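You operate a simulated robot arm through the tools that you are given. There is no shell and no other tool. Be economical: measure what you need, move in short steps, check, and stop when the job is done.

You run a simulated robot arm. Do the job below in one go: nothing can be reset, and whatever is moved stays where it is left.

Task
Put two scoops of sugar in the blue bowl; close the tin again.
Fine: lid on the crate end of the wooden board meanwhile; use the small ladle; it goes back in its pot.

It is judged by the outcome, as a careful person would: the job done as asked, and still so three seconds after it is handed in. It fails if anything else is knocked over, pushed out of place, dropped, spilled or broken. Lids that push on must go on centred and level and be pressed home; caps that screw on are set level and turned clockwise until they are tight.

Robot
A 6-joint arm with a two-finger parallel gripper, fixed in place. Base frame: the origin is at the foot of the arm, x ahead of it, y to its left, z up; the work surface is at about z = 780. Units: mm, degrees, N and s.
With the tool pointing down near the work surface it reaches from about 260 to 680 mm from the base axis. Its first joint turns from -66.0 to 66.0 degrees. Payload 2.9 kg.
The TCP is the grasp point between the finger pads, 30 mm short of the fingertips. In the tool frame z runs along the fingers and y along their closing line. The gripper opens to 110 mm. The fingers are 20 mm wide and 10 mm thick; the gripper's body (48 by 112 mm) begins 55 mm behind the TCP.
Orientation is that of the tool frame in the base frame, as a unit quaternion [x, y, z, w]. With the fingers straight down and closing along the base's y, the tool's x points along the base's -x, its y along +y and its z along -z.

Tools
- The arm moves only by the tool servo_tool. Its arguments are lists of equal length, an entry for each row: "gripper": the closure, from 0 (fully open) to 1 (shut); "translation": the shift along the tool's x, y, z in mm, a list of three; "rot": the turn, a rotation vector about the tool's x, y, z in degrees, a list of three. In form: {"gripper": [gripper, ...], "translation": [[x, y, z], ...], "rot": [[wx, wy, wz], ...]}. A call has 1 to 20 rows; each row is the pose to reach, as a shift and turn from the pose commanded when the call began, along the tool's axes at that moment. Rows are played at 5 a second. More than 50 mm and 8.6 degrees between two rows, or a gripper value outside its range, and nothing of the call is played. A pose out of reach is approached as far as the arm can. The call stops where the force on the tool passes 40 N (or 10 N more than at its start, if that is more) or the arm is blocked; 0.2 s more then pass. The fingers move at their own pace (about 108 mm/s each) and stop on an object; they squeeze with about 25 N. The grip force told is the motor's: it shows also when the fingers shut on nothing. Time passes only in rows, and 0.2 s behind the last, so rows that repeat a pose let the fingers close. The reply holds the time, the measured pose of the TCP, the force on the tool along the base axes, the opening and the grip force, in the units named above and with some noise.
- Cameras (640 x 400 px; columns grow to the right, rows downward): "scene" is fixed at [66.8, 421.8, 1396.3]; the picture's right is [-0.86, -0.50, 0.00], its down [-0.22, 0.39, -0.89] and it looks along [0.45, -0.77, -0.45] (base axes); focal length 375 px, centre (320, 200). "wrist" rides on the gripper at [72, 17, -103] in the tool frame; the picture's right is [-0.23, 0.97, 0.00], its down [-0.76, -0.18, -0.62] and it looks along [-0.61, -0.14, 0.78] (tool axes); focal length 222 px, centre (320, 200). There is no depth. A picture from a camera that has moved, and an enlarged one, comes with that camera's place and axes in the base frame and with its lens.
- camera(camera): a new picture of that camera. The clock stands still meanwhile.
- inspect(camera, box): a new picture of the part [left, top, right, bottom] of that camera's present view, enlarged. The clock stands still meanwhile.
- hand_in(): hands the job in; it is judged then, once.

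Work in short steps. Places have to be worked out from the pictures, the camera data and where the tool is seen: move nearer, look again, correct. Check each grasp and each placing, and mend what went wrong. You have 120 turns and 84 pictures in all, those below and enlarged ones among them. Open the gripper and draw the arm clear of the work before you hand the job in, unless the task says otherwise; then end with one line.

The tools are called after ">>>" as a command line: name --argument value ..., lists and objects as JSON in quotes. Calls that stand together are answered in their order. servo_tool: Moves the arm, as the interface text tells. Its arguments: {"type":"object","properties":{"gripper":{"type":"array","items":{"type":"number"}},"translation":{"type":"array","items":{"type":"array","items":{"type":"number"}}},"rot":{"type":"array","items":{"type":"array","items":{"type":"number"}}}},"required":["gripper","translation","rot"]} The other tools are called the same way: camera (camera) takes a picture; inspect (camera, box) takes an enlarged picture of a part of a camera's view; hand_in () hands the job in.

At the start:

```text
time_s: 0.0
tool_pos: [299.2, -368.8, 1177.2]
orientation: [0.001, 1.0, 0.001, 0.001]
ft_force: [1.4, -0.3, -0.2]
opening: 110.1
grasp_force: 0.1
```

scene: 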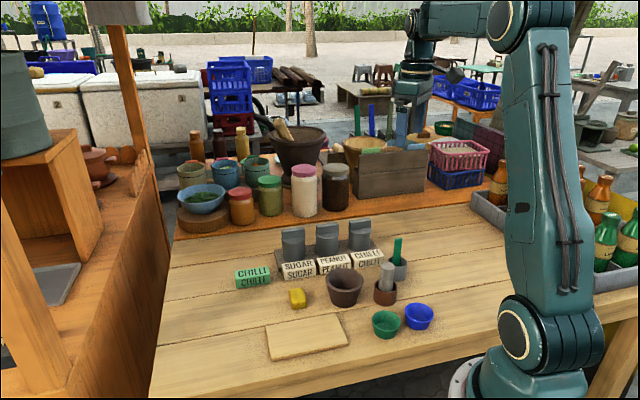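
wrist: 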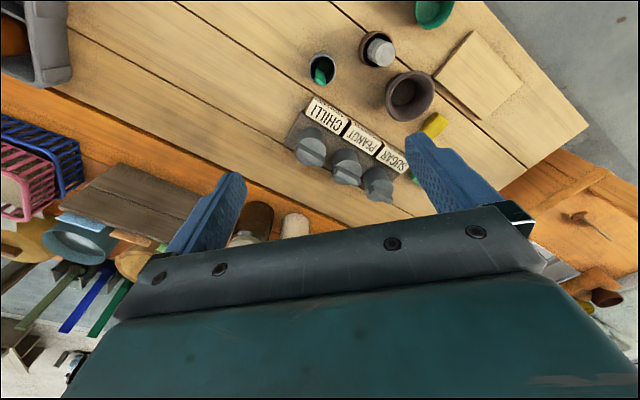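

The scene shows three tins with labels, two pots with ladles, a board and bowls. I'll enlarge the work area first.

>>> inspect --camera "scene" --box '[220, 200, 460, 370]'

>>> inspect --camera "wrist" --box '[260, 0, 600, 210]'

```text
2.35 times, centred on (340, 285) of scene
camera zoom: at [66.8, 421.8, 1396.3], right [-0.86, -0.5, 0.0], down [-0.22, 0.39, -0.89], along [0.45, -0.77, -0.45], focal length 883 px, centre (273, 0)
```

zoom: 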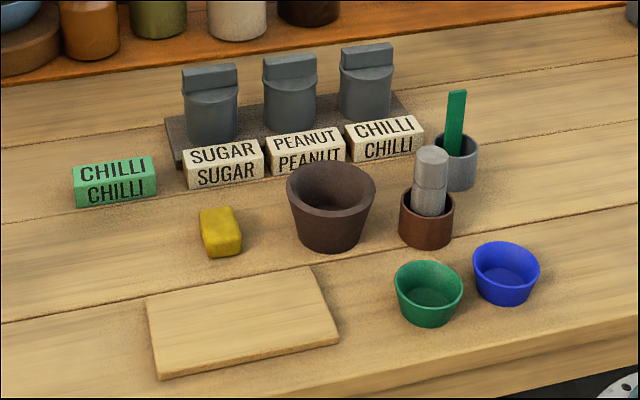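

```text
1.88 times, centred on (430, 105) of wrist
camera zoom: at [226.6, -352.6, 1279.4], right [0.23, 0.97, 0.0], down [0.76, -0.18, 0.62], along [0.61, -0.14, -0.78], focal length 418 px, centre (113, 379)
```

zoom: 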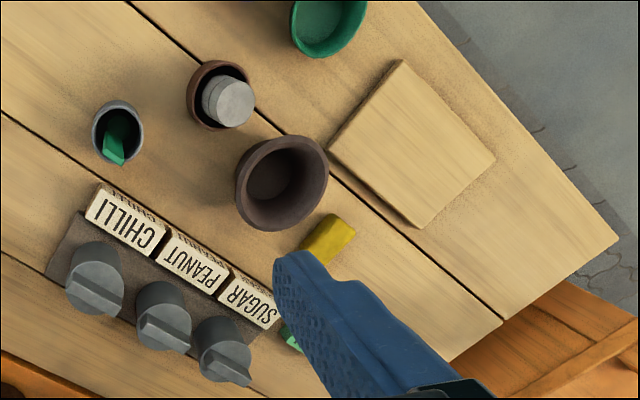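

Sugar tin is near (556,-276), the board's crate (−y, low x) end near (330,-112), the blue bowl near (191,-204). I'll move nearer to tell the two ladles apart.

>>> servo_tool --gripper '[0, 0, 0, 0, 0]' --translation '[[10, 16, 30], [20, 32, 60], [30, 48, 90], [40, 64, 120], [50, 80, 150]]' --rot '[[0, 0, 0], [0, 0, 0], [0, 0, 0], [0, 0, 0], [0, 0, 0]]'

>>> camera --camera "wrist"

>>> inspect --camera "scene" --box '[350, 220, 440, 340]'

```text
time_s: 1.2
tool_pos: [251.6, -290.4, 1026.1]
orientation: [0.001, 1.0, 0.0, 0.0]
ft_force: [0.4, -0.6, 0.4]
opening: 110.0
grasp_force: 0.1
```

```text
79 pictures are left
camera wrist: at [178.5, -272.9, 1129.3], right [0.23, 0.97, 0.0], down [0.76, -0.18, 0.62], along [0.61, -0.14, -0.78], focal length 222 px, centre (320, 200)
```

wrist: 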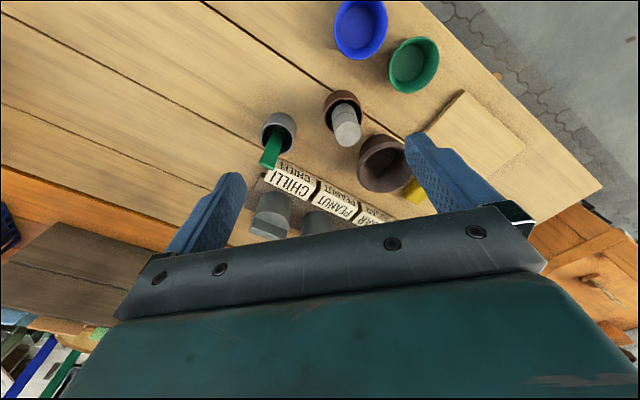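

```text
3.33 times, centred on (395, 280) of scene
camera zoom: at [66.8, 421.8, 1396.3], right [-0.86, -0.5, 0.0], down [-0.22, 0.39, -0.89], along [0.45, -0.77, -0.45], focal length 1251 px, centre (70, -67)
```

zoom: 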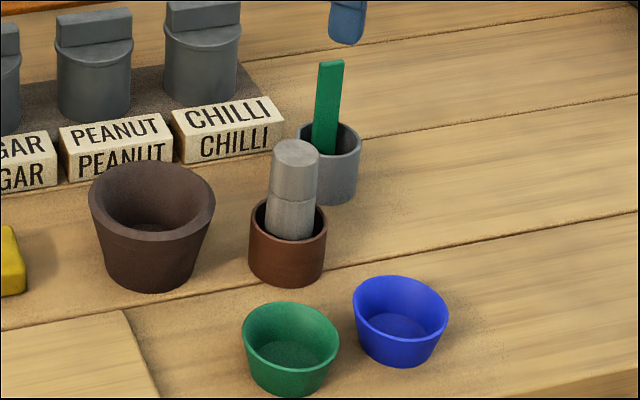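

The thick grey thing looks like a pestle; the green flat handle in the grey pot is likely the ladle. I'll enlarge it.

>>> inspect --camera "wrist" --box '[230, 80, 390, 240]'

>>> inspect --camera "scene" --box '[330, 90, 450, 170]'

```text
2.50 times, centred on (310, 160) of wrist
camera zoom: at [178.5, -272.9, 1129.3], right [0.23, 0.97, 0.0], down [0.76, -0.18, 0.62], along [0.61, -0.14, -0.78], focal length 555 px, centre (345, 300)
```

zoom: 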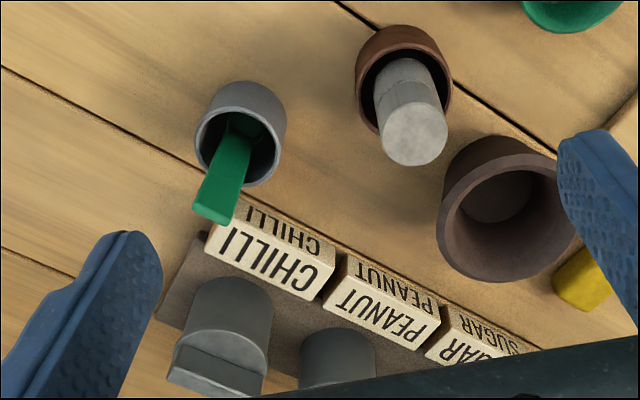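

```text
5.00 times, centred on (390, 130) of scene
camera zoom: at [66.8, 421.8, 1396.3], right [-0.86, -0.5, 0.0], down [-0.22, 0.39, -0.89], along [0.45, -0.77, -0.45], focal length 1877 px, centre (-30, 550)
```

zoom: 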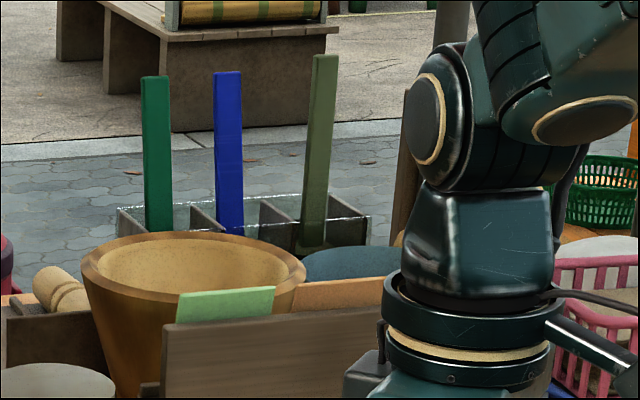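

The small ladle is the green one in the grey pot (handle top ≈ (302,-370,881)). Next I'll go above the sugar tin with the gripper yawed to close across the lid's bar and look down.

>>> servo_tool --gripper '[0, 0, 0, 0, 0, 0, 0, 0, 0]' --translation '[[-38, 2, 4], [-76, 4, 8], [-114, 5, 12], [-152, 7, 16], [-190, 9, 20], [-228, 10, 24], [-266, 12, 28], [-304, 14, 36], [-304, 14, 36]]' --rot '[[0, 0, -5.5], [0, 0, -11], [0, 0, -16.5], [0, 0, -22], [0, 0, -27.5], [0, 0, -33], [0, 0, -38.5], [0, 0, -44], [0, 0, -44]]'

>>> camera --camera "wrist"

>>> camera --camera "scene"

```text
time_s: 3.2
tool_pos: [556.1, -273.6, 991.4]
orientation: [-0.375, 0.927, 0.001, 0.0]
ft_force: [0.3, -0.8, 0.3]
opening: 109.8
grasp_force: 0.0
```

```text
75 pictures are left
camera wrist: at [491.0, -312.3, 1093.8], right [-0.51, 0.86, 0.0], down [0.67, 0.4, 0.62], along [0.53, 0.32, -0.78], focal length 222 px, centre (320, 200)
```

wrist: 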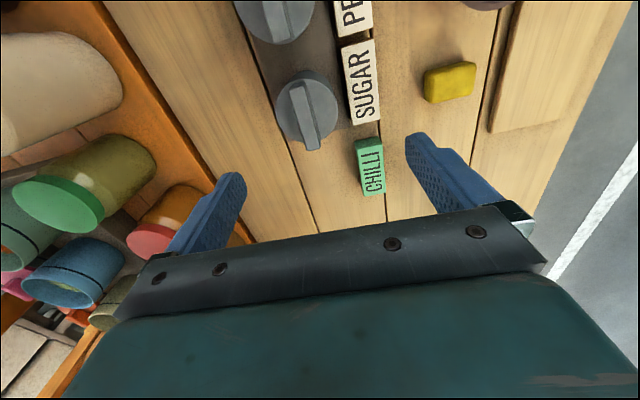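

```text
74 pictures are left
```

scene: 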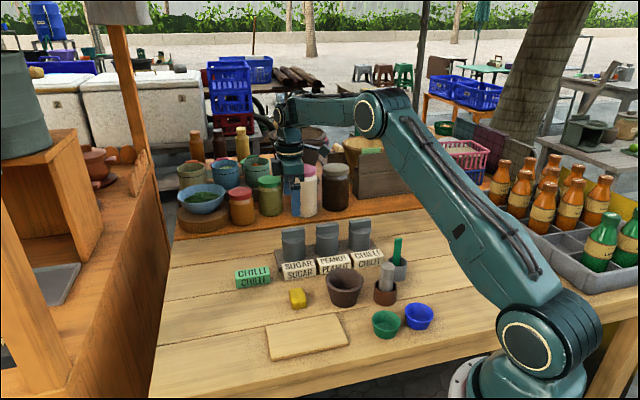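

The sugar lid with its bar is at about (305,110) in the wrist view; enlarge both views to triangulate.

>>> inspect --camera "wrist" --box '[230, 40, 390, 170]'

>>> inspect --camera "scene" --box '[260, 205, 360, 285]'

```text
3.08 times, centred on (310, 105) of wrist
camera zoom: at [491.0, -312.3, 1093.8], right [-0.51, 0.86, 0.0], down [0.67, 0.4, 0.62], along [0.53, 0.32, -0.78], focal length 684 px, centre (351, 492)
```

zoom: 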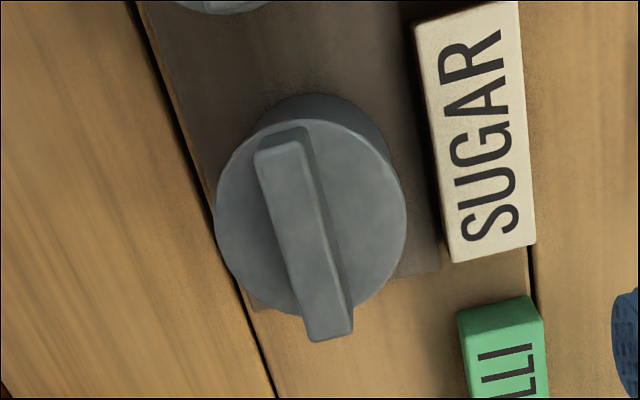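

```text
5.00 times, centred on (310, 245) of scene
camera zoom: at [66.8, 421.8, 1396.3], right [-0.86, -0.5, 0.0], down [-0.22, 0.39, -0.89], along [0.45, -0.77, -0.45], focal length 1877 px, centre (370, -25)
```

zoom: 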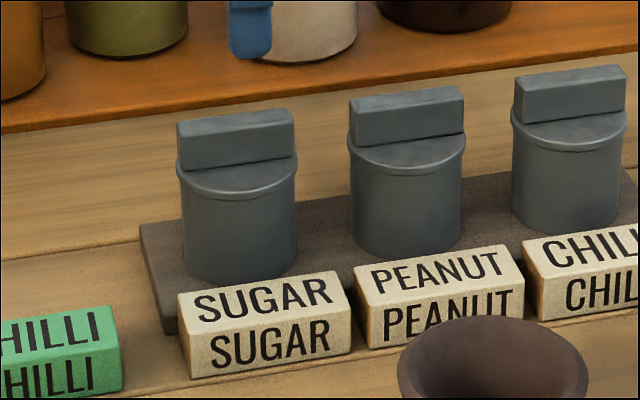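

Bar top centre works out to about (563.5,-285.5,868), running along yaw ≈43–44°, lid disc ≈845. I'll move over it with a narrower opening and stop a bit above.

>>> servo_tool --gripper '[0.3, 0.5, 0.55, 0.55]' --translation '[[3, -14, 25], [3, -14, 50], [3, -14, 78], [3, -14, 78]]' --rot '[[0, 0, 0], [0, 0, 0.5], [0, 0, 0.5], [0, 0, 0.5]]'

>>> camera --camera "wrist"

>>> inspect --camera "scene" --box '[260, 185, 360, 265]'

```text
time_s: 4.2
tool_pos: [562.0, -288.0, 912.5]
orientation: [-0.371, 0.929, 0.001, 0.0]
ft_force: [0.2, 0.6, -0.7]
opening: 49.5
grasp_force: 0.1
```

```text
71 pictures are left
camera wrist: at [497.4, -324.6, 1015.6], right [-0.51, 0.86, 0.0], down [0.67, 0.4, 0.62], along [0.54, 0.32, -0.78], focal length 222 px, centre (320, 200)
```

wrist: 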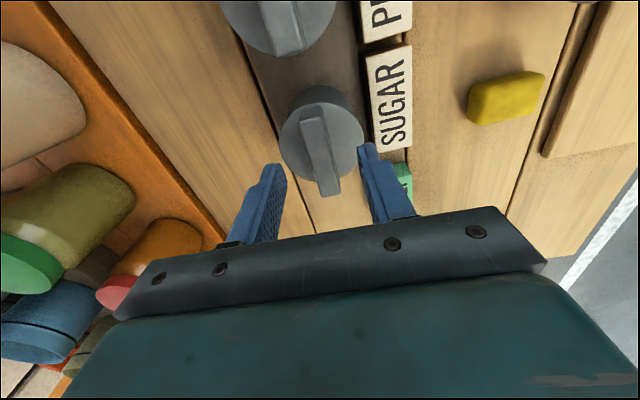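

```text
5.00 times, centred on (310, 225) of scene
camera zoom: at [66.8, 421.8, 1396.3], right [-0.86, -0.5, 0.0], down [-0.22, 0.39, -0.89], along [0.45, -0.77, -0.45], focal length 1877 px, centre (370, 75)
```

zoom: 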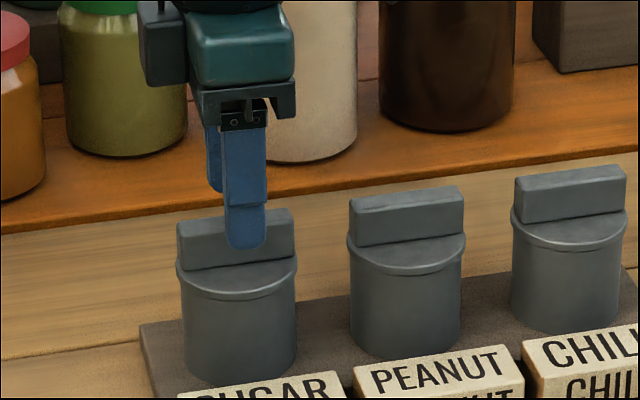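

Wrist view confirms the bar centre (563.6,-286.3), well within the fingers. Descend 33 mm and close.

>>> servo_tool --gripper '[0.55, 0.55, 1, 1, 1]' --translation '[[-2, 0, 18], [-2, 0, 33], [-2, 0, 33], [-2, 0, 33], [-2, 0, 33]]' --rot '[[0, 0, 0], [0, 0, 0], [0, 0, 0], [0, 0, 0], [0, 0, 0]]'

>>> inspect --camera "scene" --box '[260, 185, 360, 265]'

```text
time_s: 4.9
tool_pos: [565.3, -284.9, 887.8]
orientation: [-0.372, 0.928, 0.001, 0.001]
ft_force: [-14.4, 13.7, 13.6]
opening: 15.2
grasp_force: 24.8
stopped in row 3: the force on the tool passed its limit (the readings are from after the stop); the commanded pose is now the measured one
```

```text
5.00 times, centred on (310, 225) of scene
camera zoom: at [66.2, 422.3, 1396.2], right [-0.86, -0.5, 0.0], down [-0.22, 0.39, -0.9], along [0.45, -0.77, -0.45], focal length 1877 px, centre (370, 75)
```

zoom: 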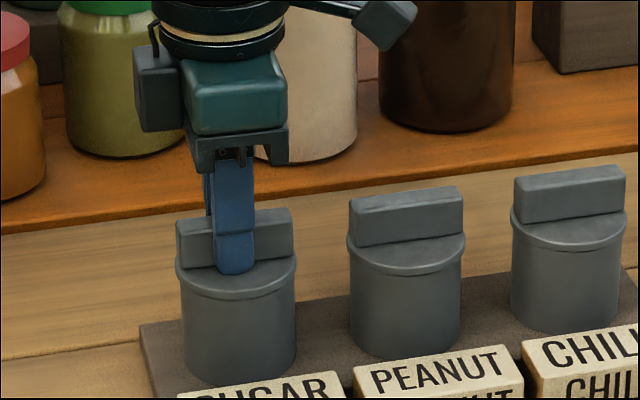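

The bar is gripped (15 mm) but a side force of about 20 N shows I'm slightly off-centre toward tool −y. Relax by shifting a little that way while holding.

>>> servo_tool --gripper '[1, 1, 1]' --translation '[[0, 1, 0], [0, 1, 0], [0, 1, 0]]' --rot '[[0, 0, 0], [0, 0, 0], [0, 0, 0]]'

```text
time_s: 5.7
tool_pos: [565.2, -284.3, 887.9]
orientation: [-0.371, 0.929, -0.003, 0.002]
ft_force: [-16.6, 20.1, 20.3]
opening: 14.8
grasp_force: 24.8
```

Side force rose rather than fell, so try the other way by 2 mm.

>>> servo_tool --gripper '[1, 1, 1]' --translation '[[0, -1, -1], [0, -2, -1], [0, -2, -1]]' --rot '[[0, 0, 0], [0, 0, 0], [0, 0, 0]]'

```text
time_s: 6.5
tool_pos: [564.4, -285.3, 888.4]
orientation: [-0.37, 0.929, 0.0, 0.001]
ft_force: [-19.4, 29.5, 22.8]
opening: 15.0
grasp_force: 24.8
```

Force grew, so stiffness says the relief is in tool +y and up; shift further that way.

>>> servo_tool --gripper '[1, 1, 1, 1]' --translation '[[0, 2, -1], [0, 4, -2], [0, 5, -3], [0, 5, -3]]' --rot '[[0, 0, 0], [0, 0, 0], [0, 0, 0], [0, 0, 0]]'

```text
time_s: 7.5
tool_pos: [563.1, -285.1, 889.5]
orientation: [-0.369, 0.929, -0.004, 0.004]
ft_force: [0.0, -0.4, -0.1]
opening: 14.7
grasp_force: 24.5
```

Forces are now zero. Check the view before lifting.

>>> inspect --camera "scene" --box '[260, 185, 360, 265]'

```text
5.00 times, centred on (310, 225) of scene
camera zoom: at [66.8, 421.8, 1396.3], right [-0.86, -0.5, 0.0], down [-0.22, 0.39, -0.89], along [0.45, -0.77, -0.45], focal length 1877 px, centre (370, 75)
```

zoom: 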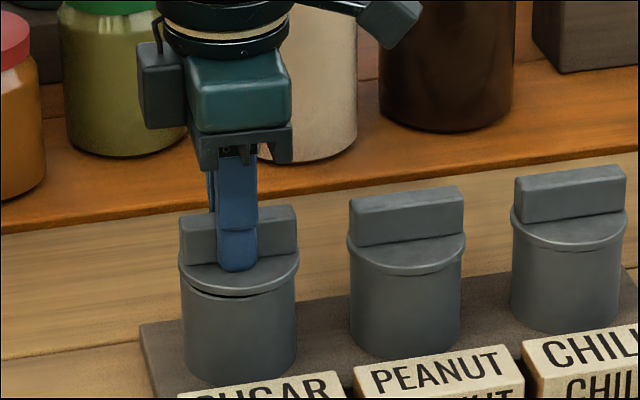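

The lid has come loose with a small gap, held level. Lift straight up.

>>> servo_tool --gripper '[1, 1, 1, 1]' --translation '[[0, 0, -15], [0, 0, -45], [0, 0, -80], [0, 0, -110]]' --rot '[[0, 0, 0], [0, 0, 0], [0, 0, 0], [0, 0, 0]]'

>>> camera --camera "wrist"

>>> inspect --camera "scene" --box '[250, 165, 370, 265]'

```text
time_s: 8.5
tool_pos: [561.6, -283.5, 1001.8]
orientation: [-0.369, 0.929, -0.005, 0.004]
ft_force: [-0.7, -0.4, -0.4]
opening: 15.0
grasp_force: 25.1
```

```text
67 pictures are left
camera wrist: at [496.3, -320.4, 1103.7], right [-0.5, 0.86, -0.01], down [0.67, 0.4, 0.63], along [0.55, 0.31, -0.78], focal length 222 px, centre (320, 200)
```

wrist: 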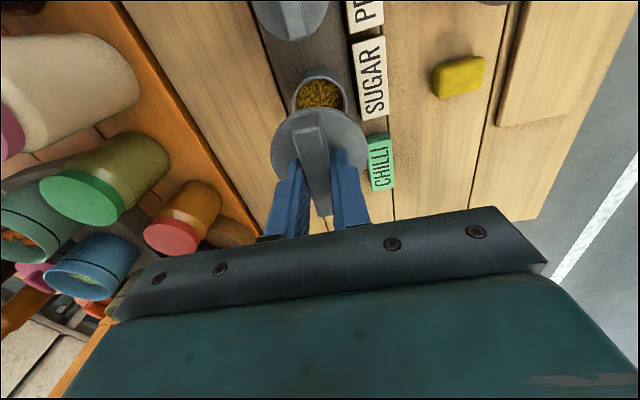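

```text
4.00 times, centred on (310, 215) of scene
camera zoom: at [66.8, 421.8, 1396.3], right [-0.86, -0.5, 0.0], down [-0.22, 0.39, -0.89], along [0.45, -0.77, -0.45], focal length 1501 px, centre (360, 140)
```

zoom: 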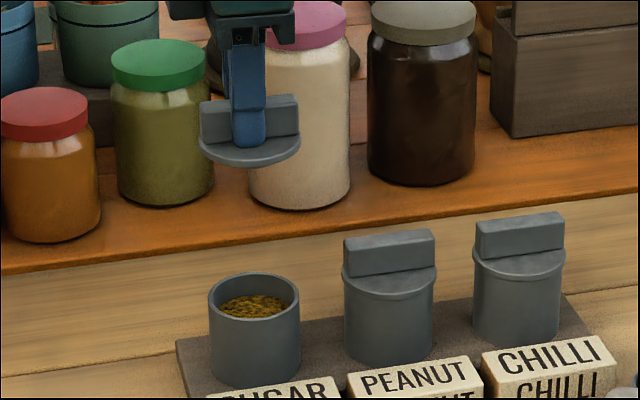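

The tin is open, but its contents look yellow-brown, not like sugar. Look closely.

>>> inspect --camera "wrist" --box '[285, 65, 355, 115]'

>>> inspect --camera "scene" --box '[295, 227, 330, 250]'

```text
8.00 times, centred on (320, 90) of wrist
camera zoom: at [496.3, -320.4, 1103.7], right [-0.5, 0.86, -0.01], down [0.67, 0.4, 0.63], along [0.55, 0.31, -0.78], focal length 1777 px, centre (320, 1080)
```

zoom: 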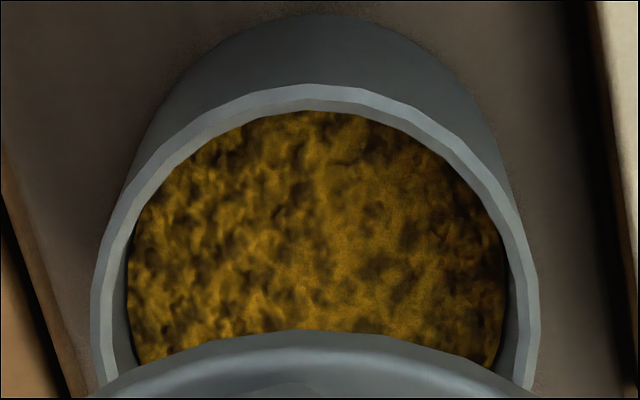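

```text
16.00 times, centred on (312, 238) of scene
camera zoom: at [66.8, 421.8, 1396.3], right [-0.86, -0.5, 0.0], down [-0.22, 0.39, -0.89], along [0.45, -0.77, -0.45], focal length 6005 px, centre (440, -416)
```

zoom: 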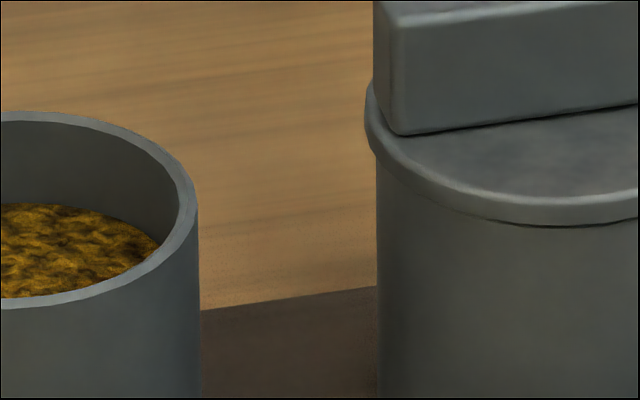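

The golden grains are plausibly brown sugar, and this is the tin marked SUGAR; I'll trust the sign. Carry the lid toward the crate end of the board at safe height, correcting a small tilt.

>>> servo_tool --gripper '[1, 1, 1, 1, 1, 1, 1, 1, 1]' --translation '[[2, 36, 5], [3, 72, 10], [5, 108, 15], [6, 144, 20], [8, 180, 25], [9, 216, 30], [11, 252, 40], [13, 286, 50], [13, 286, 50]]' --rot '[[-0.7, 0.2, 0], [-0.7, 0.2, 0], [-0.7, 0.2, 0], [-0.7, 0.2, 0], [-0.7, 0.2, 0], [-0.7, 0.2, 0], [-0.7, 0.2, 0], [-0.7, 0.2, 0], [-0.7, 0.2, 0]]'

>>> camera --camera "wrist"

>>> inspect --camera "scene" --box '[220, 200, 460, 370]'

```text
time_s: 10.5
tool_pos: [355.7, -85.9, 949.7]
orientation: [-0.37, 0.929, 0.001, 0.0]
ft_force: [0.6, 0.1, -0.8]
opening: 14.9
grasp_force: 24.4
```

```text
63 pictures are left
camera wrist: at [292.0, -123.5, 1052.0], right [-0.5, 0.86, 0.0], down [0.68, 0.39, 0.62], along [0.54, 0.32, -0.78], focal length 222 px, centre (320, 200)
```

wrist: 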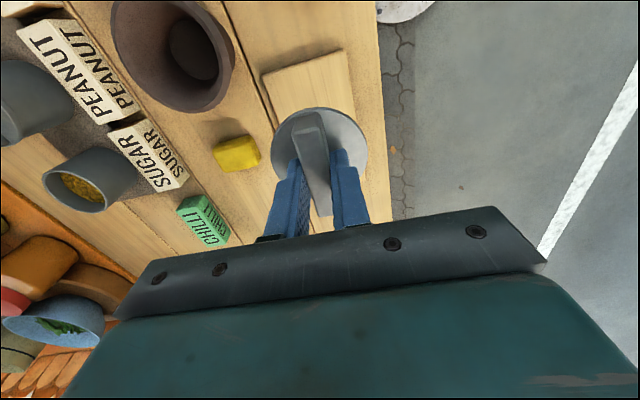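

```text
2.35 times, centred on (340, 285) of scene
camera zoom: at [66.8, 421.8, 1396.3], right [-0.86, -0.5, 0.0], down [-0.22, 0.39, -0.89], along [0.45, -0.77, -0.45], focal length 883 px, centre (273, 0)
```

zoom: 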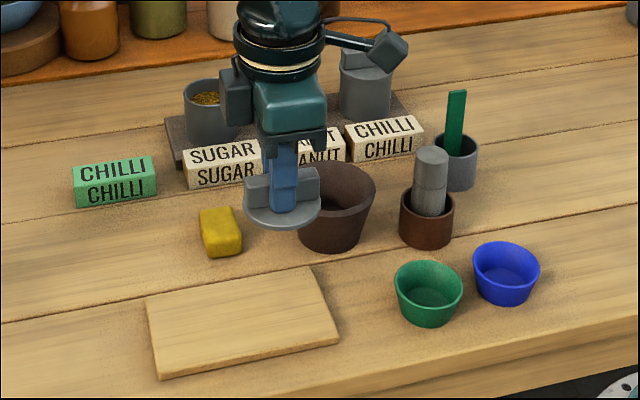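

The board agrees with my estimate (crate-end mid (326,-115)). The lid is above it, so descend to near contact.

>>> servo_tool --gripper '[1, 1, 1, 1]' --translation '[[0, -1, 40], [0, -1, 80], [0, -1, 107], [0, -1, 107]]' --rot '[[0, 0, 0], [0, 0, 0], [0, 0, 0], [0, 0, 0]]'

>>> inspect --camera "scene" --box '[260, 270, 360, 360]'

```text
time_s: 11.5
tool_pos: [355.9, -87.7, 840.5]
orientation: [-0.37, 0.929, 0.002, 0.0]
ft_force: [0.1, 0.3, -0.7]
opening: 14.9
grasp_force: 25.0
```

```text
4.44 times, centred on (310, 315) of scene
camera zoom: at [66.8, 421.8, 1396.3], right [-0.86, -0.5, 0.0], down [-0.22, 0.39, -0.89], along [0.45, -0.77, -0.45], focal length 1668 px, centre (364, -311)
```

zoom: 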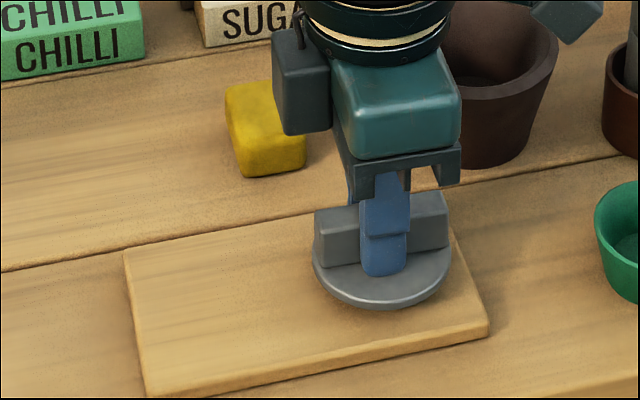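

The lid is a few mm above the board; lower gently.

>>> servo_tool --gripper '[1, 1, 1, 1, 1]' --translation '[[0, 0, 2], [0, 0, 4], [0, 0, 6], [0, 0, 8], [0, 0, 8]]' --rot '[[0, 0, 0], [0, 0, 0], [0, 0, 0], [0, 0, 0], [0, 0, 0]]'

```text
time_s: 12.5
tool_pos: [357.3, -86.7, 835.8]
orientation: [-0.37, 0.929, 0.0, 0.0]
ft_force: [-3.4, -0.5, 9.1]
opening: 14.8
grasp_force: 24.7
stopped in row 5: the force on the tool passed its limit (the readings are from after the stop); the commanded pose is now the measured one
```

Contact at z≈836. Open and withdraw upward.

>>> servo_tool --gripper '[0.7, 0.6, 0.6, 0.6, 0.6, 0.6]' --translation '[[0, 0, 0], [0, 0, 0], [0, 0, 0], [0, 0, -20], [0, 0, -60], [0, 0, -100]]' --rot '[[0, 0, 0], [0, 0, 0], [0, 0, 0], [0, 0, 0], [0, 0, 0], [0, 0, 0]]'

>>> inspect --camera "scene" --box '[260, 200, 420, 360]'

>>> inspect --camera "wrist" --box '[240, 0, 420, 200]'

```text
time_s: 13.9
tool_pos: [356.3, -86.8, 935.4]
orientation: [-0.37, 0.929, 0.0, -0.001]
ft_force: [-0.1, 0.4, 0.3]
opening: 44.1
grasp_force: 0.1
```

```text
2.50 times, centred on (340, 280) of scene
camera zoom: at [66.8, 421.8, 1396.3], right [-0.86, -0.5, 0.0], down [-0.22, 0.39, -0.89], along [0.45, -0.77, -0.45], focal length 938 px, centre (270, 0)
```

zoom: 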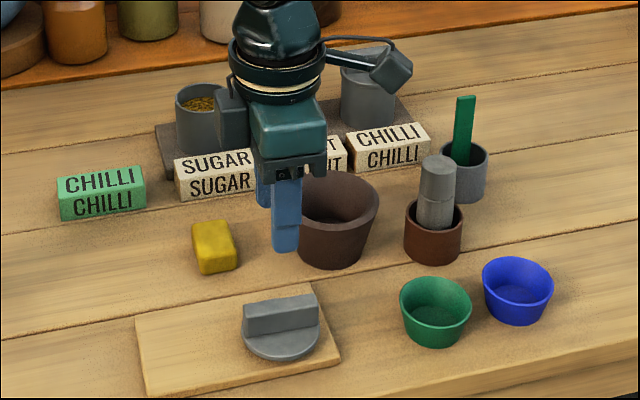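

```text
2.00 times, centred on (330, 100) of wrist
camera zoom: at [291.7, -123.5, 1038.4], right [-0.5, 0.86, 0.0], down [0.68, 0.39, 0.62], along [0.54, 0.31, -0.78], focal length 444 px, centre (300, 400)
```

zoom: 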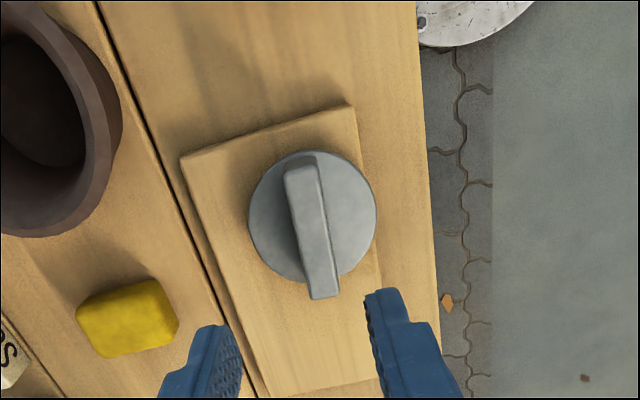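

Lid sits flat on the crate end of the board. Now go above the grey pot to look at the ladle.

>>> servo_tool --gripper '[0.6, 0.6, 0.6, 0.6, 0.6, 0.6, 0.6, 0.6]' --translation '[[0, 0, -45], [39, -28, -65], [78, -56, -65], [117, -84, -65], [156, -112, -65], [195, -140, -65], [234, -168, -65], [234, -168, -65]]' --rot '[[0, 0, 0], [0, 0, 0], [0, 0, 0], [0, 0, 0], [0, 0, 0], [0, 0, 0], [0, 0, 0], [0, 0, 0]]'

>>> camera --camera "wrist"

>>> inspect --camera "scene" --box '[360, 210, 440, 290]'

```text
refused: row 2 steps farther than a row can; nothing moved
```

```text
58 pictures are left
camera wrist: at [291.7, -123.5, 1038.4], right [-0.5, 0.86, 0.0], down [0.68, 0.39, 0.62], along [0.54, 0.31, -0.78], focal length 222 px, centre (320, 200)
```

wrist: 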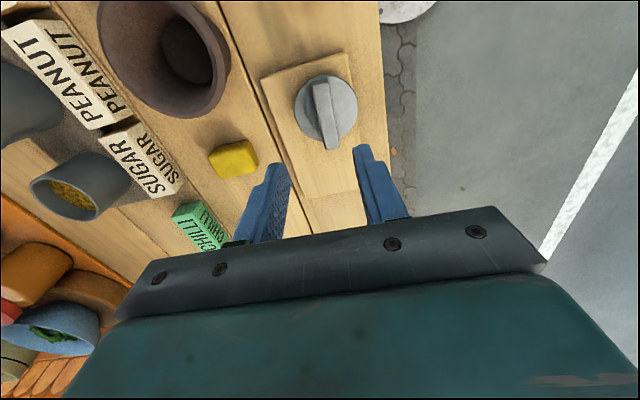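

```text
5.00 times, centred on (400, 250) of scene
camera zoom: at [66.8, 421.8, 1396.3], right [-0.86, -0.5, 0.0], down [-0.22, 0.39, -0.89], along [0.45, -0.77, -0.45], focal length 1877 px, centre (-80, -50)
```

zoom: 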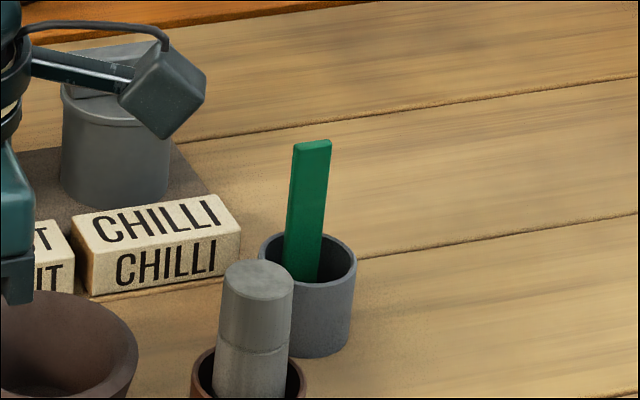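

One row step was slightly over the limit; same move with smaller steps. I won't combine pictures this time until it has moved.

>>> servo_tool --gripper '[0.6, 0.6, 0.6, 0.6, 0.6, 0.6, 0.6, 0.6, 0.6]' --translation '[[0, 0, -40], [25, -18, -65], [60, -43, -65], [95, -68, -65], [130, -94, -65], [165, -119, -65], [200, -144, -65], [234, -168, -65], [234, -168, -65]]' --rot '[[0, 0, 0], [0, 0, 0], [0, 0, 0], [0, 0, 0], [0, 0, 0], [0, 0, 0], [0, 0, 0], [0, 0, 0], [0, 0, 0]]'

>>> inspect --camera "wrist" --box '[220, 30, 420, 200]'

```text
time_s: 15.9
tool_pos: [303.8, -372.6, 1001.7]
orientation: [-0.37, 0.929, 0.0, 0.0]
ft_force: [-0.4, -0.5, 0.0]
opening: 44.2
grasp_force: 0.1
```

```text
2.35 times, centred on (320, 115) of wrist
camera zoom: at [238.7, -410.0, 1104.7], right [-0.5, 0.86, 0.0], down [0.68, 0.39, 0.62], along [0.54, 0.31, -0.78], focal length 523 px, centre (320, 400)
```

zoom: 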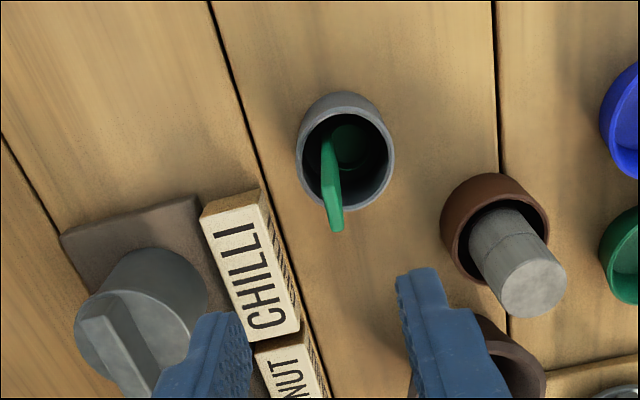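

The ladle cup is visible in the pot beside the handle, and the handle is nearly edge-on along my tool y. Enlarge.

>>> inspect --camera "wrist" --box '[305, 60, 350, 135]'

>>> inspect --camera "scene" --box '[380, 225, 420, 290]'

```text
5.33 times, centred on (328, 98) of wrist
camera zoom: at [238.7, -410.0, 1104.7], right [-0.5, 0.86, 0.0], down [0.68, 0.39, 0.62], along [0.54, 0.31, -0.78], focal length 1185 px, centre (280, 747)
```

zoom: 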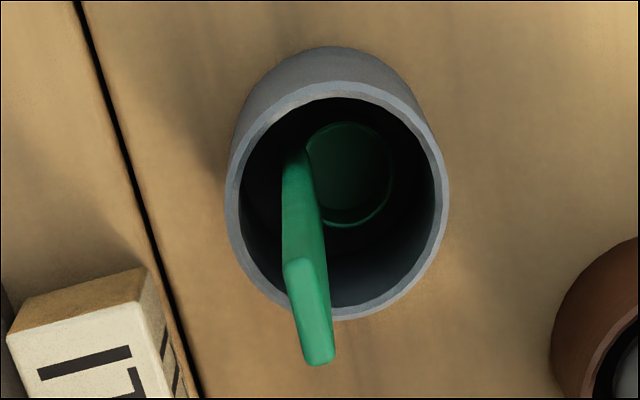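

```text
6.15 times, centred on (400, 258) of scene
camera zoom: at [66.8, 421.8, 1396.3], right [-0.86, -0.5, 0.0], down [-0.22, 0.39, -0.89], along [0.45, -0.77, -0.45], focal length 2310 px, centre (-172, -154)
```

zoom: 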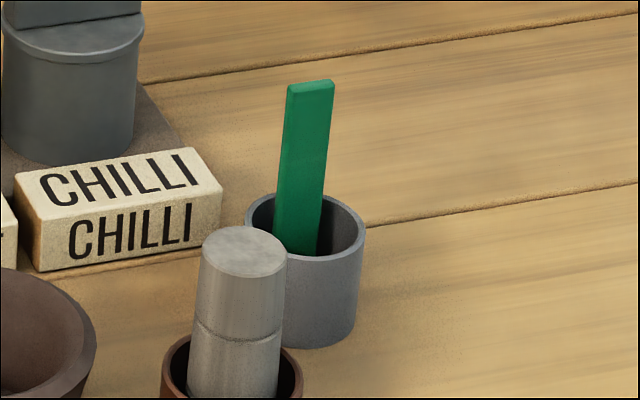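

Handle top centre ≈ (300.4,-368.1,881), its width along 45°, and the cup sits on the tool +y side. I'll grip it with the tool leaned 15° so I get more tilt for pouring; first lean and yaw above it and check.

>>> servo_tool --gripper '[0.65, 0.65, 0.65, 0.65]' --translation '[[0, 2, 15], [0, 4, 30], [-0.6, 5.6, 60], [-0.6, 5.6, 60]]' --rot '[[0, -7, -1], [0, -15, -1.7], [0, -15, -1.7], [0, -15, -1.7]]'

>>> inspect --camera "wrist" --box '[230, 50, 410, 210]'

>>> inspect --camera "scene" --box '[350, 190, 450, 290]'

```text
time_s: 16.9
tool_pos: [299.8, -366.7, 940.0]
orientation: [-0.381, 0.915, 0.049, 0.121]
ft_force: [-0.5, -0.5, -0.1]
opening: 38.7
grasp_force: 0.0
```

```text
2.50 times, centred on (320, 130) of wrist
camera zoom: at [219.1, -422.5, 1020.3], right [-0.53, 0.84, 0.06], down [0.53, 0.28, 0.8], along [0.66, 0.46, -0.6], focal length 555 px, centre (320, 375)
```

zoom: 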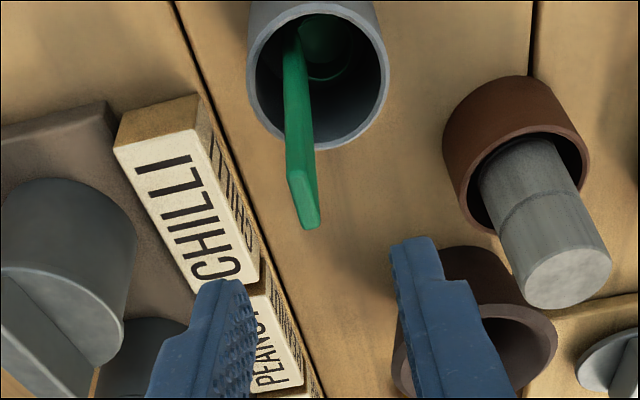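

```text
4.00 times, centred on (400, 240) of scene
camera zoom: at [66.8, 421.8, 1396.3], right [-0.86, -0.5, 0.0], down [-0.22, 0.39, -0.89], along [0.45, -0.77, -0.45], focal length 1501 px, centre (0, 40)
```

zoom: 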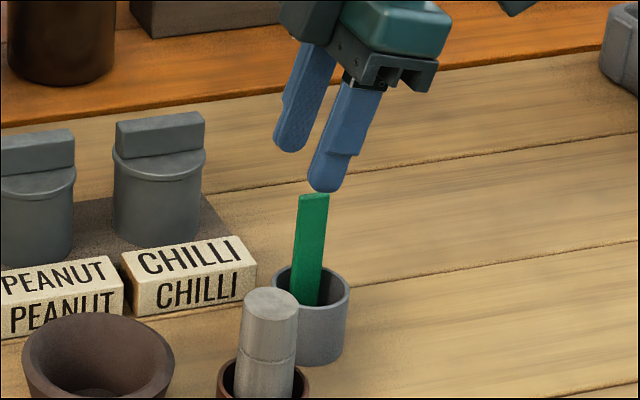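

Handle top re-measured at (301,-366.5), aligned with the TCP. Descend 65 mm vertically and close.

>>> servo_tool --gripper '[0.65, 0.65, 0.65, 1, 1, 1, 1]' --translation '[[5, 0, 21], [11, 0, 42], [16.3, 0, 62.8], [16.3, 0, 62.8], [16.3, 0, 62.8], [16.3, 0, 62.8], [16.3, 0, 62.8]]' --rot '[[0, 0, 0], [0, 0, 0], [0, 0, 0], [0, 0, 0], [0, 0, 0], [0, 0, 0], [0, 0, 0]]'

>>> inspect --camera "scene" --box '[350, 190, 450, 290]'

```text
time_s: 18.5
tool_pos: [302.2, -366.5, 875.6]
orientation: [-0.38, 0.916, 0.049, 0.121]
ft_force: [0.5, 0.0, 0.6]
opening: 5.1
grasp_force: 24.9
```

```text
4.00 times, centred on (400, 240) of scene
camera zoom: at [66.8, 421.8, 1396.3], right [-0.86, -0.5, 0.0], down [-0.22, 0.39, -0.89], along [0.45, -0.77, -0.45], focal length 1501 px, centre (0, 40)
```

zoom: 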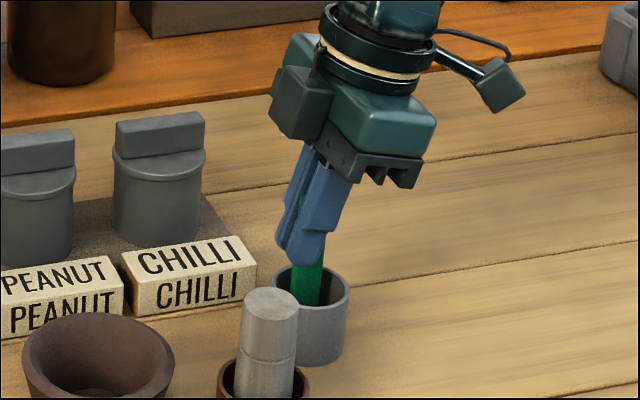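

Handle gripped (5 mm). Lift straight up 130 mm, and look.

>>> servo_tool --gripper '[1, 1, 1, 1, 1]' --translation '[[-5, 0, -19], [-13, 0, -48], [-21, 0, -77], [-29, 0, -106], [-34, 0, -126]]' --rot '[[0, 0, 0], [0, 0, 0], [0, 0, 0], [0, 0, 0], [0, 0, 0]]'

>>> inspect --camera "scene" --box '[340, 150, 460, 290]'

>>> camera --camera "wrist"

```text
time_s: 19.7
tool_pos: [299.8, -365.8, 1005.7]
orientation: [-0.38, 0.916, 0.049, 0.121]
ft_force: [0.6, 0.8, -0.1]
opening: 5.4
grasp_force: 25.5
```

```text
2.86 times, centred on (400, 220) of scene
camera zoom: at [66.8, 421.8, 1396.3], right [-0.86, -0.5, 0.0], down [-0.22, 0.39, -0.89], along [0.45, -0.77, -0.45], focal length 1072 px, centre (91, 143)
```

zoom: 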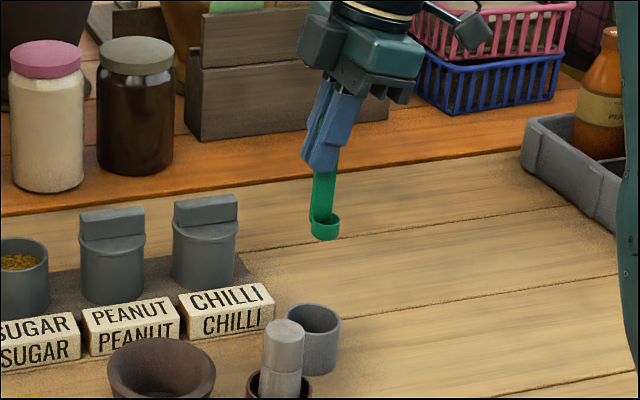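

```text
49 pictures are left
camera wrist: at [219.4, -421.0, 1087.1], right [-0.53, 0.84, 0.06], down [0.53, 0.28, 0.8], along [0.66, 0.46, -0.6], focal length 222 px, centre (320, 200)
```

wrist: 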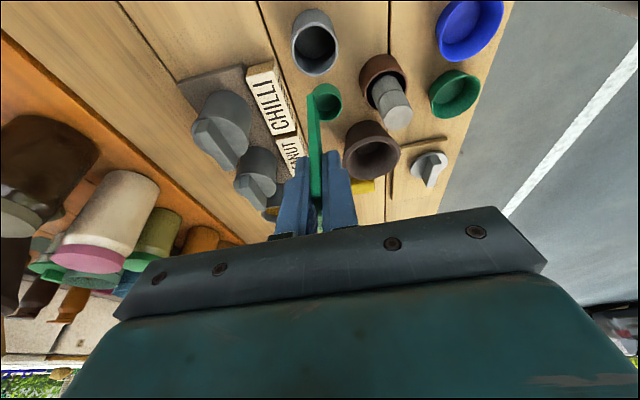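

Ladle lifted cleanly: cup ≈27 mm wide, rim ≈78 and bottom ≈96 below TCP, 15 mm to tool +y. Carry it level to above the sugar tin (centre ≈(564,-285.5)).

>>> servo_tool --gripper '[1, 1, 1, 1, 1, 1, 1, 1, 1]' --translation '[[-29.4, -17.9, 7.9], [-58.8, -35.8, 15.8], [-88.2, -53.6, 23.7], [-117.6, -71.5, 31.5], [-147, -89.4, 39.4], [-176.5, -107.3, 47.3], [-205.9, -125.1, 55.2], [-235.3, -143, 63.1], [-235.3, -143, 63.1]]' --rot '[[0, 0, 0], [0, 0, 0], [0, 0, 0], [0, 0, 0], [0, 0, 0], [0, 0, 0], [0, 0, 0], [0, 0, 0], [0, 0, 0]]'

>>> inspect --camera "scene" --box '[260, 180, 360, 270]'

>>> inspect --camera "wrist" --box '[250, 40, 390, 200]'

```text
time_s: 21.7
tool_pos: [572.5, -293.5, 1003.5]
orientation: [-0.38, 0.916, 0.047, 0.121]
ft_force: [-0.9, -0.1, 0.8]
opening: 5.2
grasp_force: 25.0
out of reach, approached as far as the arm can: row 8, 9
```

```text
4.44 times, centred on (310, 225) of scene
camera zoom: at [66.8, 421.8, 1396.3], right [-0.86, -0.5, 0.0], down [-0.22, 0.39, -0.89], along [0.45, -0.77, -0.45], focal length 1668 px, centre (364, 89)
```

zoom: 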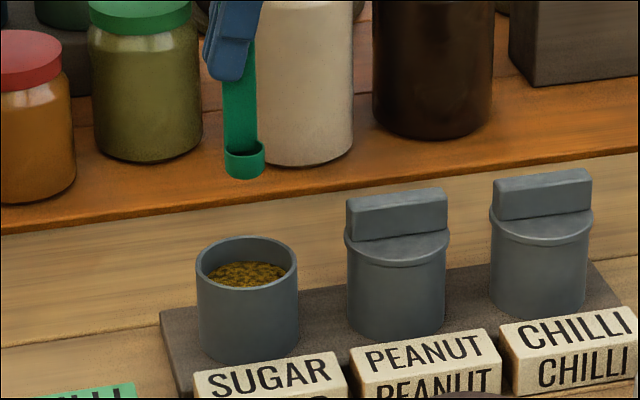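

```text
2.50 times, centred on (320, 120) of wrist
camera zoom: at [490.5, -348.6, 1083.5], right [-0.53, 0.84, 0.05], down [0.53, 0.29, 0.8], along [0.66, 0.45, -0.6], focal length 555 px, centre (320, 400)
```

zoom: 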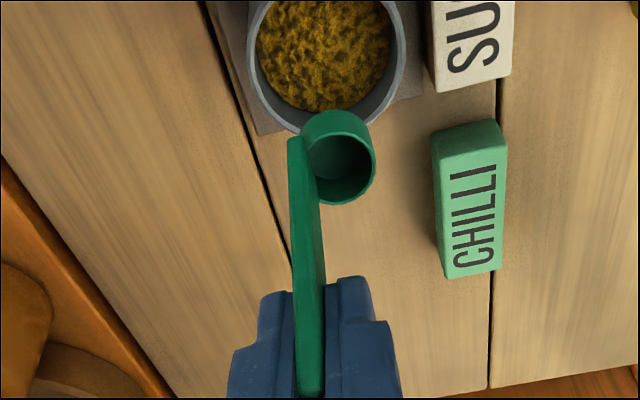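

Tin centre ≈ (562,-286), rim ≈843; the cup is aligned within a couple of mm. Lower so the cup just enters the tin and check.

>>> servo_tool --gripper '[1, 1, 1, 1, 1]' --translation '[[5, 0, 18], [11, 0, 36], [16, 0, 54], [21.3, 0, 72], [21.3, 0, 72]]' --rot '[[0, 0, 0], [0, 0, 0], [0, 0, 0], [0, 0, 0], [0, 0, 0]]'

>>> inspect --camera "scene" --box '[280, 200, 350, 270]'

>>> inspect --camera "wrist" --box '[250, 40, 390, 200]'

```text
time_s: 22.9
tool_pos: [569.5, -296.4, 928.1]
orientation: [-0.38, 0.916, 0.049, 0.121]
ft_force: [0.9, -0.3, -0.5]
opening: 5.4
grasp_force: 24.9
```

```text
5.71 times, centred on (315, 235) of scene
camera zoom: at [66.8, 421.8, 1396.3], right [-0.86, -0.5, 0.0], down [-0.22, 0.39, -0.89], along [0.45, -0.77, -0.45], focal length 2145 px, centre (349, 0)
```

zoom: 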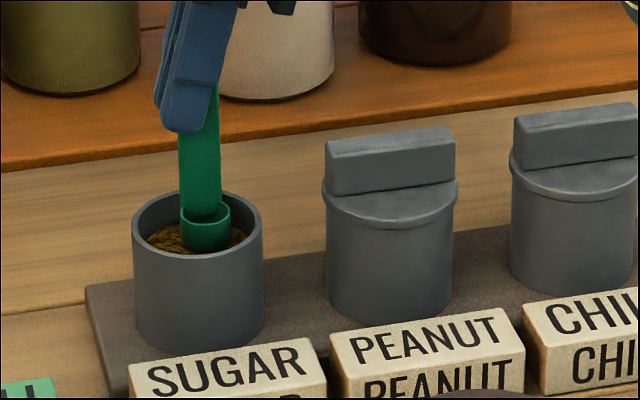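

```text
2.50 times, centred on (320, 120) of wrist
camera zoom: at [489.1, -352.4, 1008.8], right [-0.53, 0.84, 0.06], down [0.53, 0.28, 0.8], along [0.66, 0.46, -0.6], focal length 555 px, centre (320, 400)
```

zoom: 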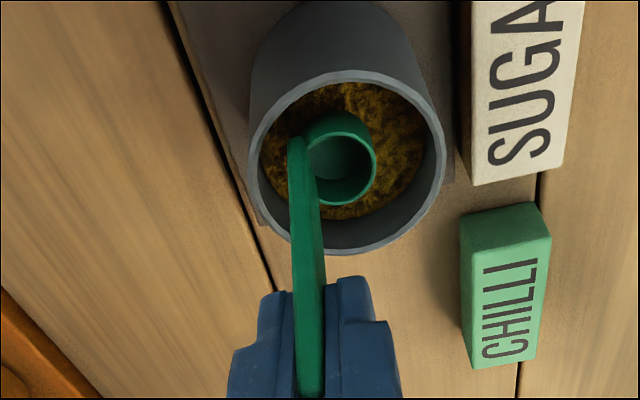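

Cup is inside the tin, just at the surface. Shift 4 mm toward tool +y, then dip 33 mm slowly.

>>> servo_tool --gripper '[1, 1, 1, 1, 1, 1, 1]' --translation '[[0, 4, 0], [1.8, 4, 6.8], [3.6, 4, 13.5], [5.4, 4, 20.3], [7, 4, 26], [8.5, 4, 31.9], [8.5, 4, 31.9]]' --rot '[[0, 0, 0], [0, 0, 0], [0, 0, 0], [0, 0, 0], [0, 0, 0], [0, 0, 0], [0, 0, 0]]'

>>> inspect --camera "wrist" --box '[250, 40, 390, 200]'

```text
time_s: 24.5
tool_pos: [573.2, -297.2, 894.9]
orientation: [-0.38, 0.915, 0.047, 0.123]
ft_force: [3.6, -3.1, 19.5]
opening: 5.6
grasp_force: 24.9
out of reach, approached as far as the arm can: row 1, 2, 3, 4, 5, 6, 7
```

```text
2.50 times, centred on (320, 120) of wrist
camera zoom: at [493.0, -352.2, 975.7], right [-0.53, 0.84, 0.05], down [0.53, 0.28, 0.8], along [0.66, 0.46, -0.6], focal length 555 px, centre (320, 400)
```

zoom: 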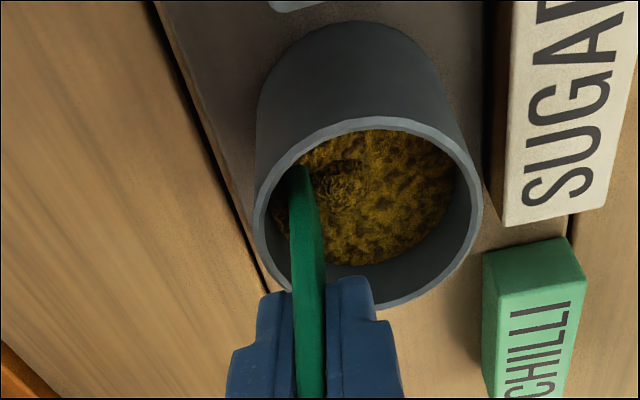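

The cup is fully buried in the sugar. Lift straight up slowly, keeping it level.

>>> servo_tool --gripper '[1, 1, 1, 1, 1, 1, 1, 1]' --translation '[[-2.6, 0, -9.7], [-5.2, 0, -19.3], [-7.8, 0, -29], [-11, 0, -42], [-15, 0, -56], [-19.5, 0, -72], [-24, 0, -88], [-26, 0, -97]]' --rot '[[0, 0, 0], [0, 0, 0], [0, 0, 0], [0, 0, 0], [0, 0, 0], [0, 0, 0], [0, 0, 0], [0, 0, 0]]'

>>> inspect --camera "wrist" --box '[250, 40, 390, 200]'

>>> inspect --camera "scene" --box '[270, 180, 360, 270]'

```text
time_s: 26.3
tool_pos: [573.0, -296.3, 994.8]
orientation: [-0.38, 0.916, 0.047, 0.121]
ft_force: [0.3, -0.3, 0.2]
opening: 5.7
grasp_force: 25.2
```

```text
2.50 times, centred on (320, 120) of wrist
camera zoom: at [492.7, -351.8, 1074.7], right [-0.53, 0.84, 0.05], down [0.53, 0.28, 0.8], along [0.66, 0.46, -0.6], focal length 555 px, centre (320, 400)
```

zoom: 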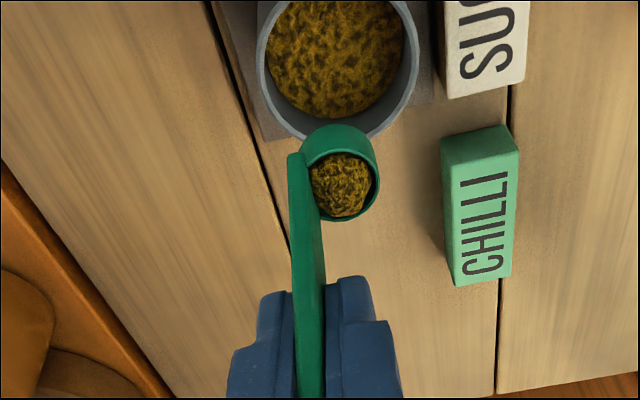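

```text
4.44 times, centred on (315, 225) of scene
camera zoom: at [66.8, 421.8, 1396.3], right [-0.86, -0.5, 0.0], down [-0.22, 0.39, -0.89], along [0.45, -0.77, -0.45], focal length 1668 px, centre (342, 89)
```

zoom: 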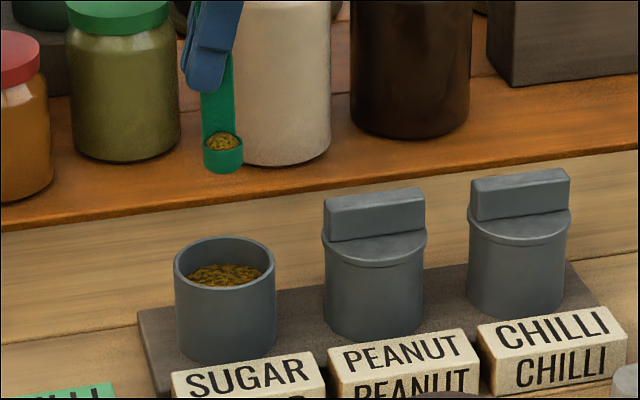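

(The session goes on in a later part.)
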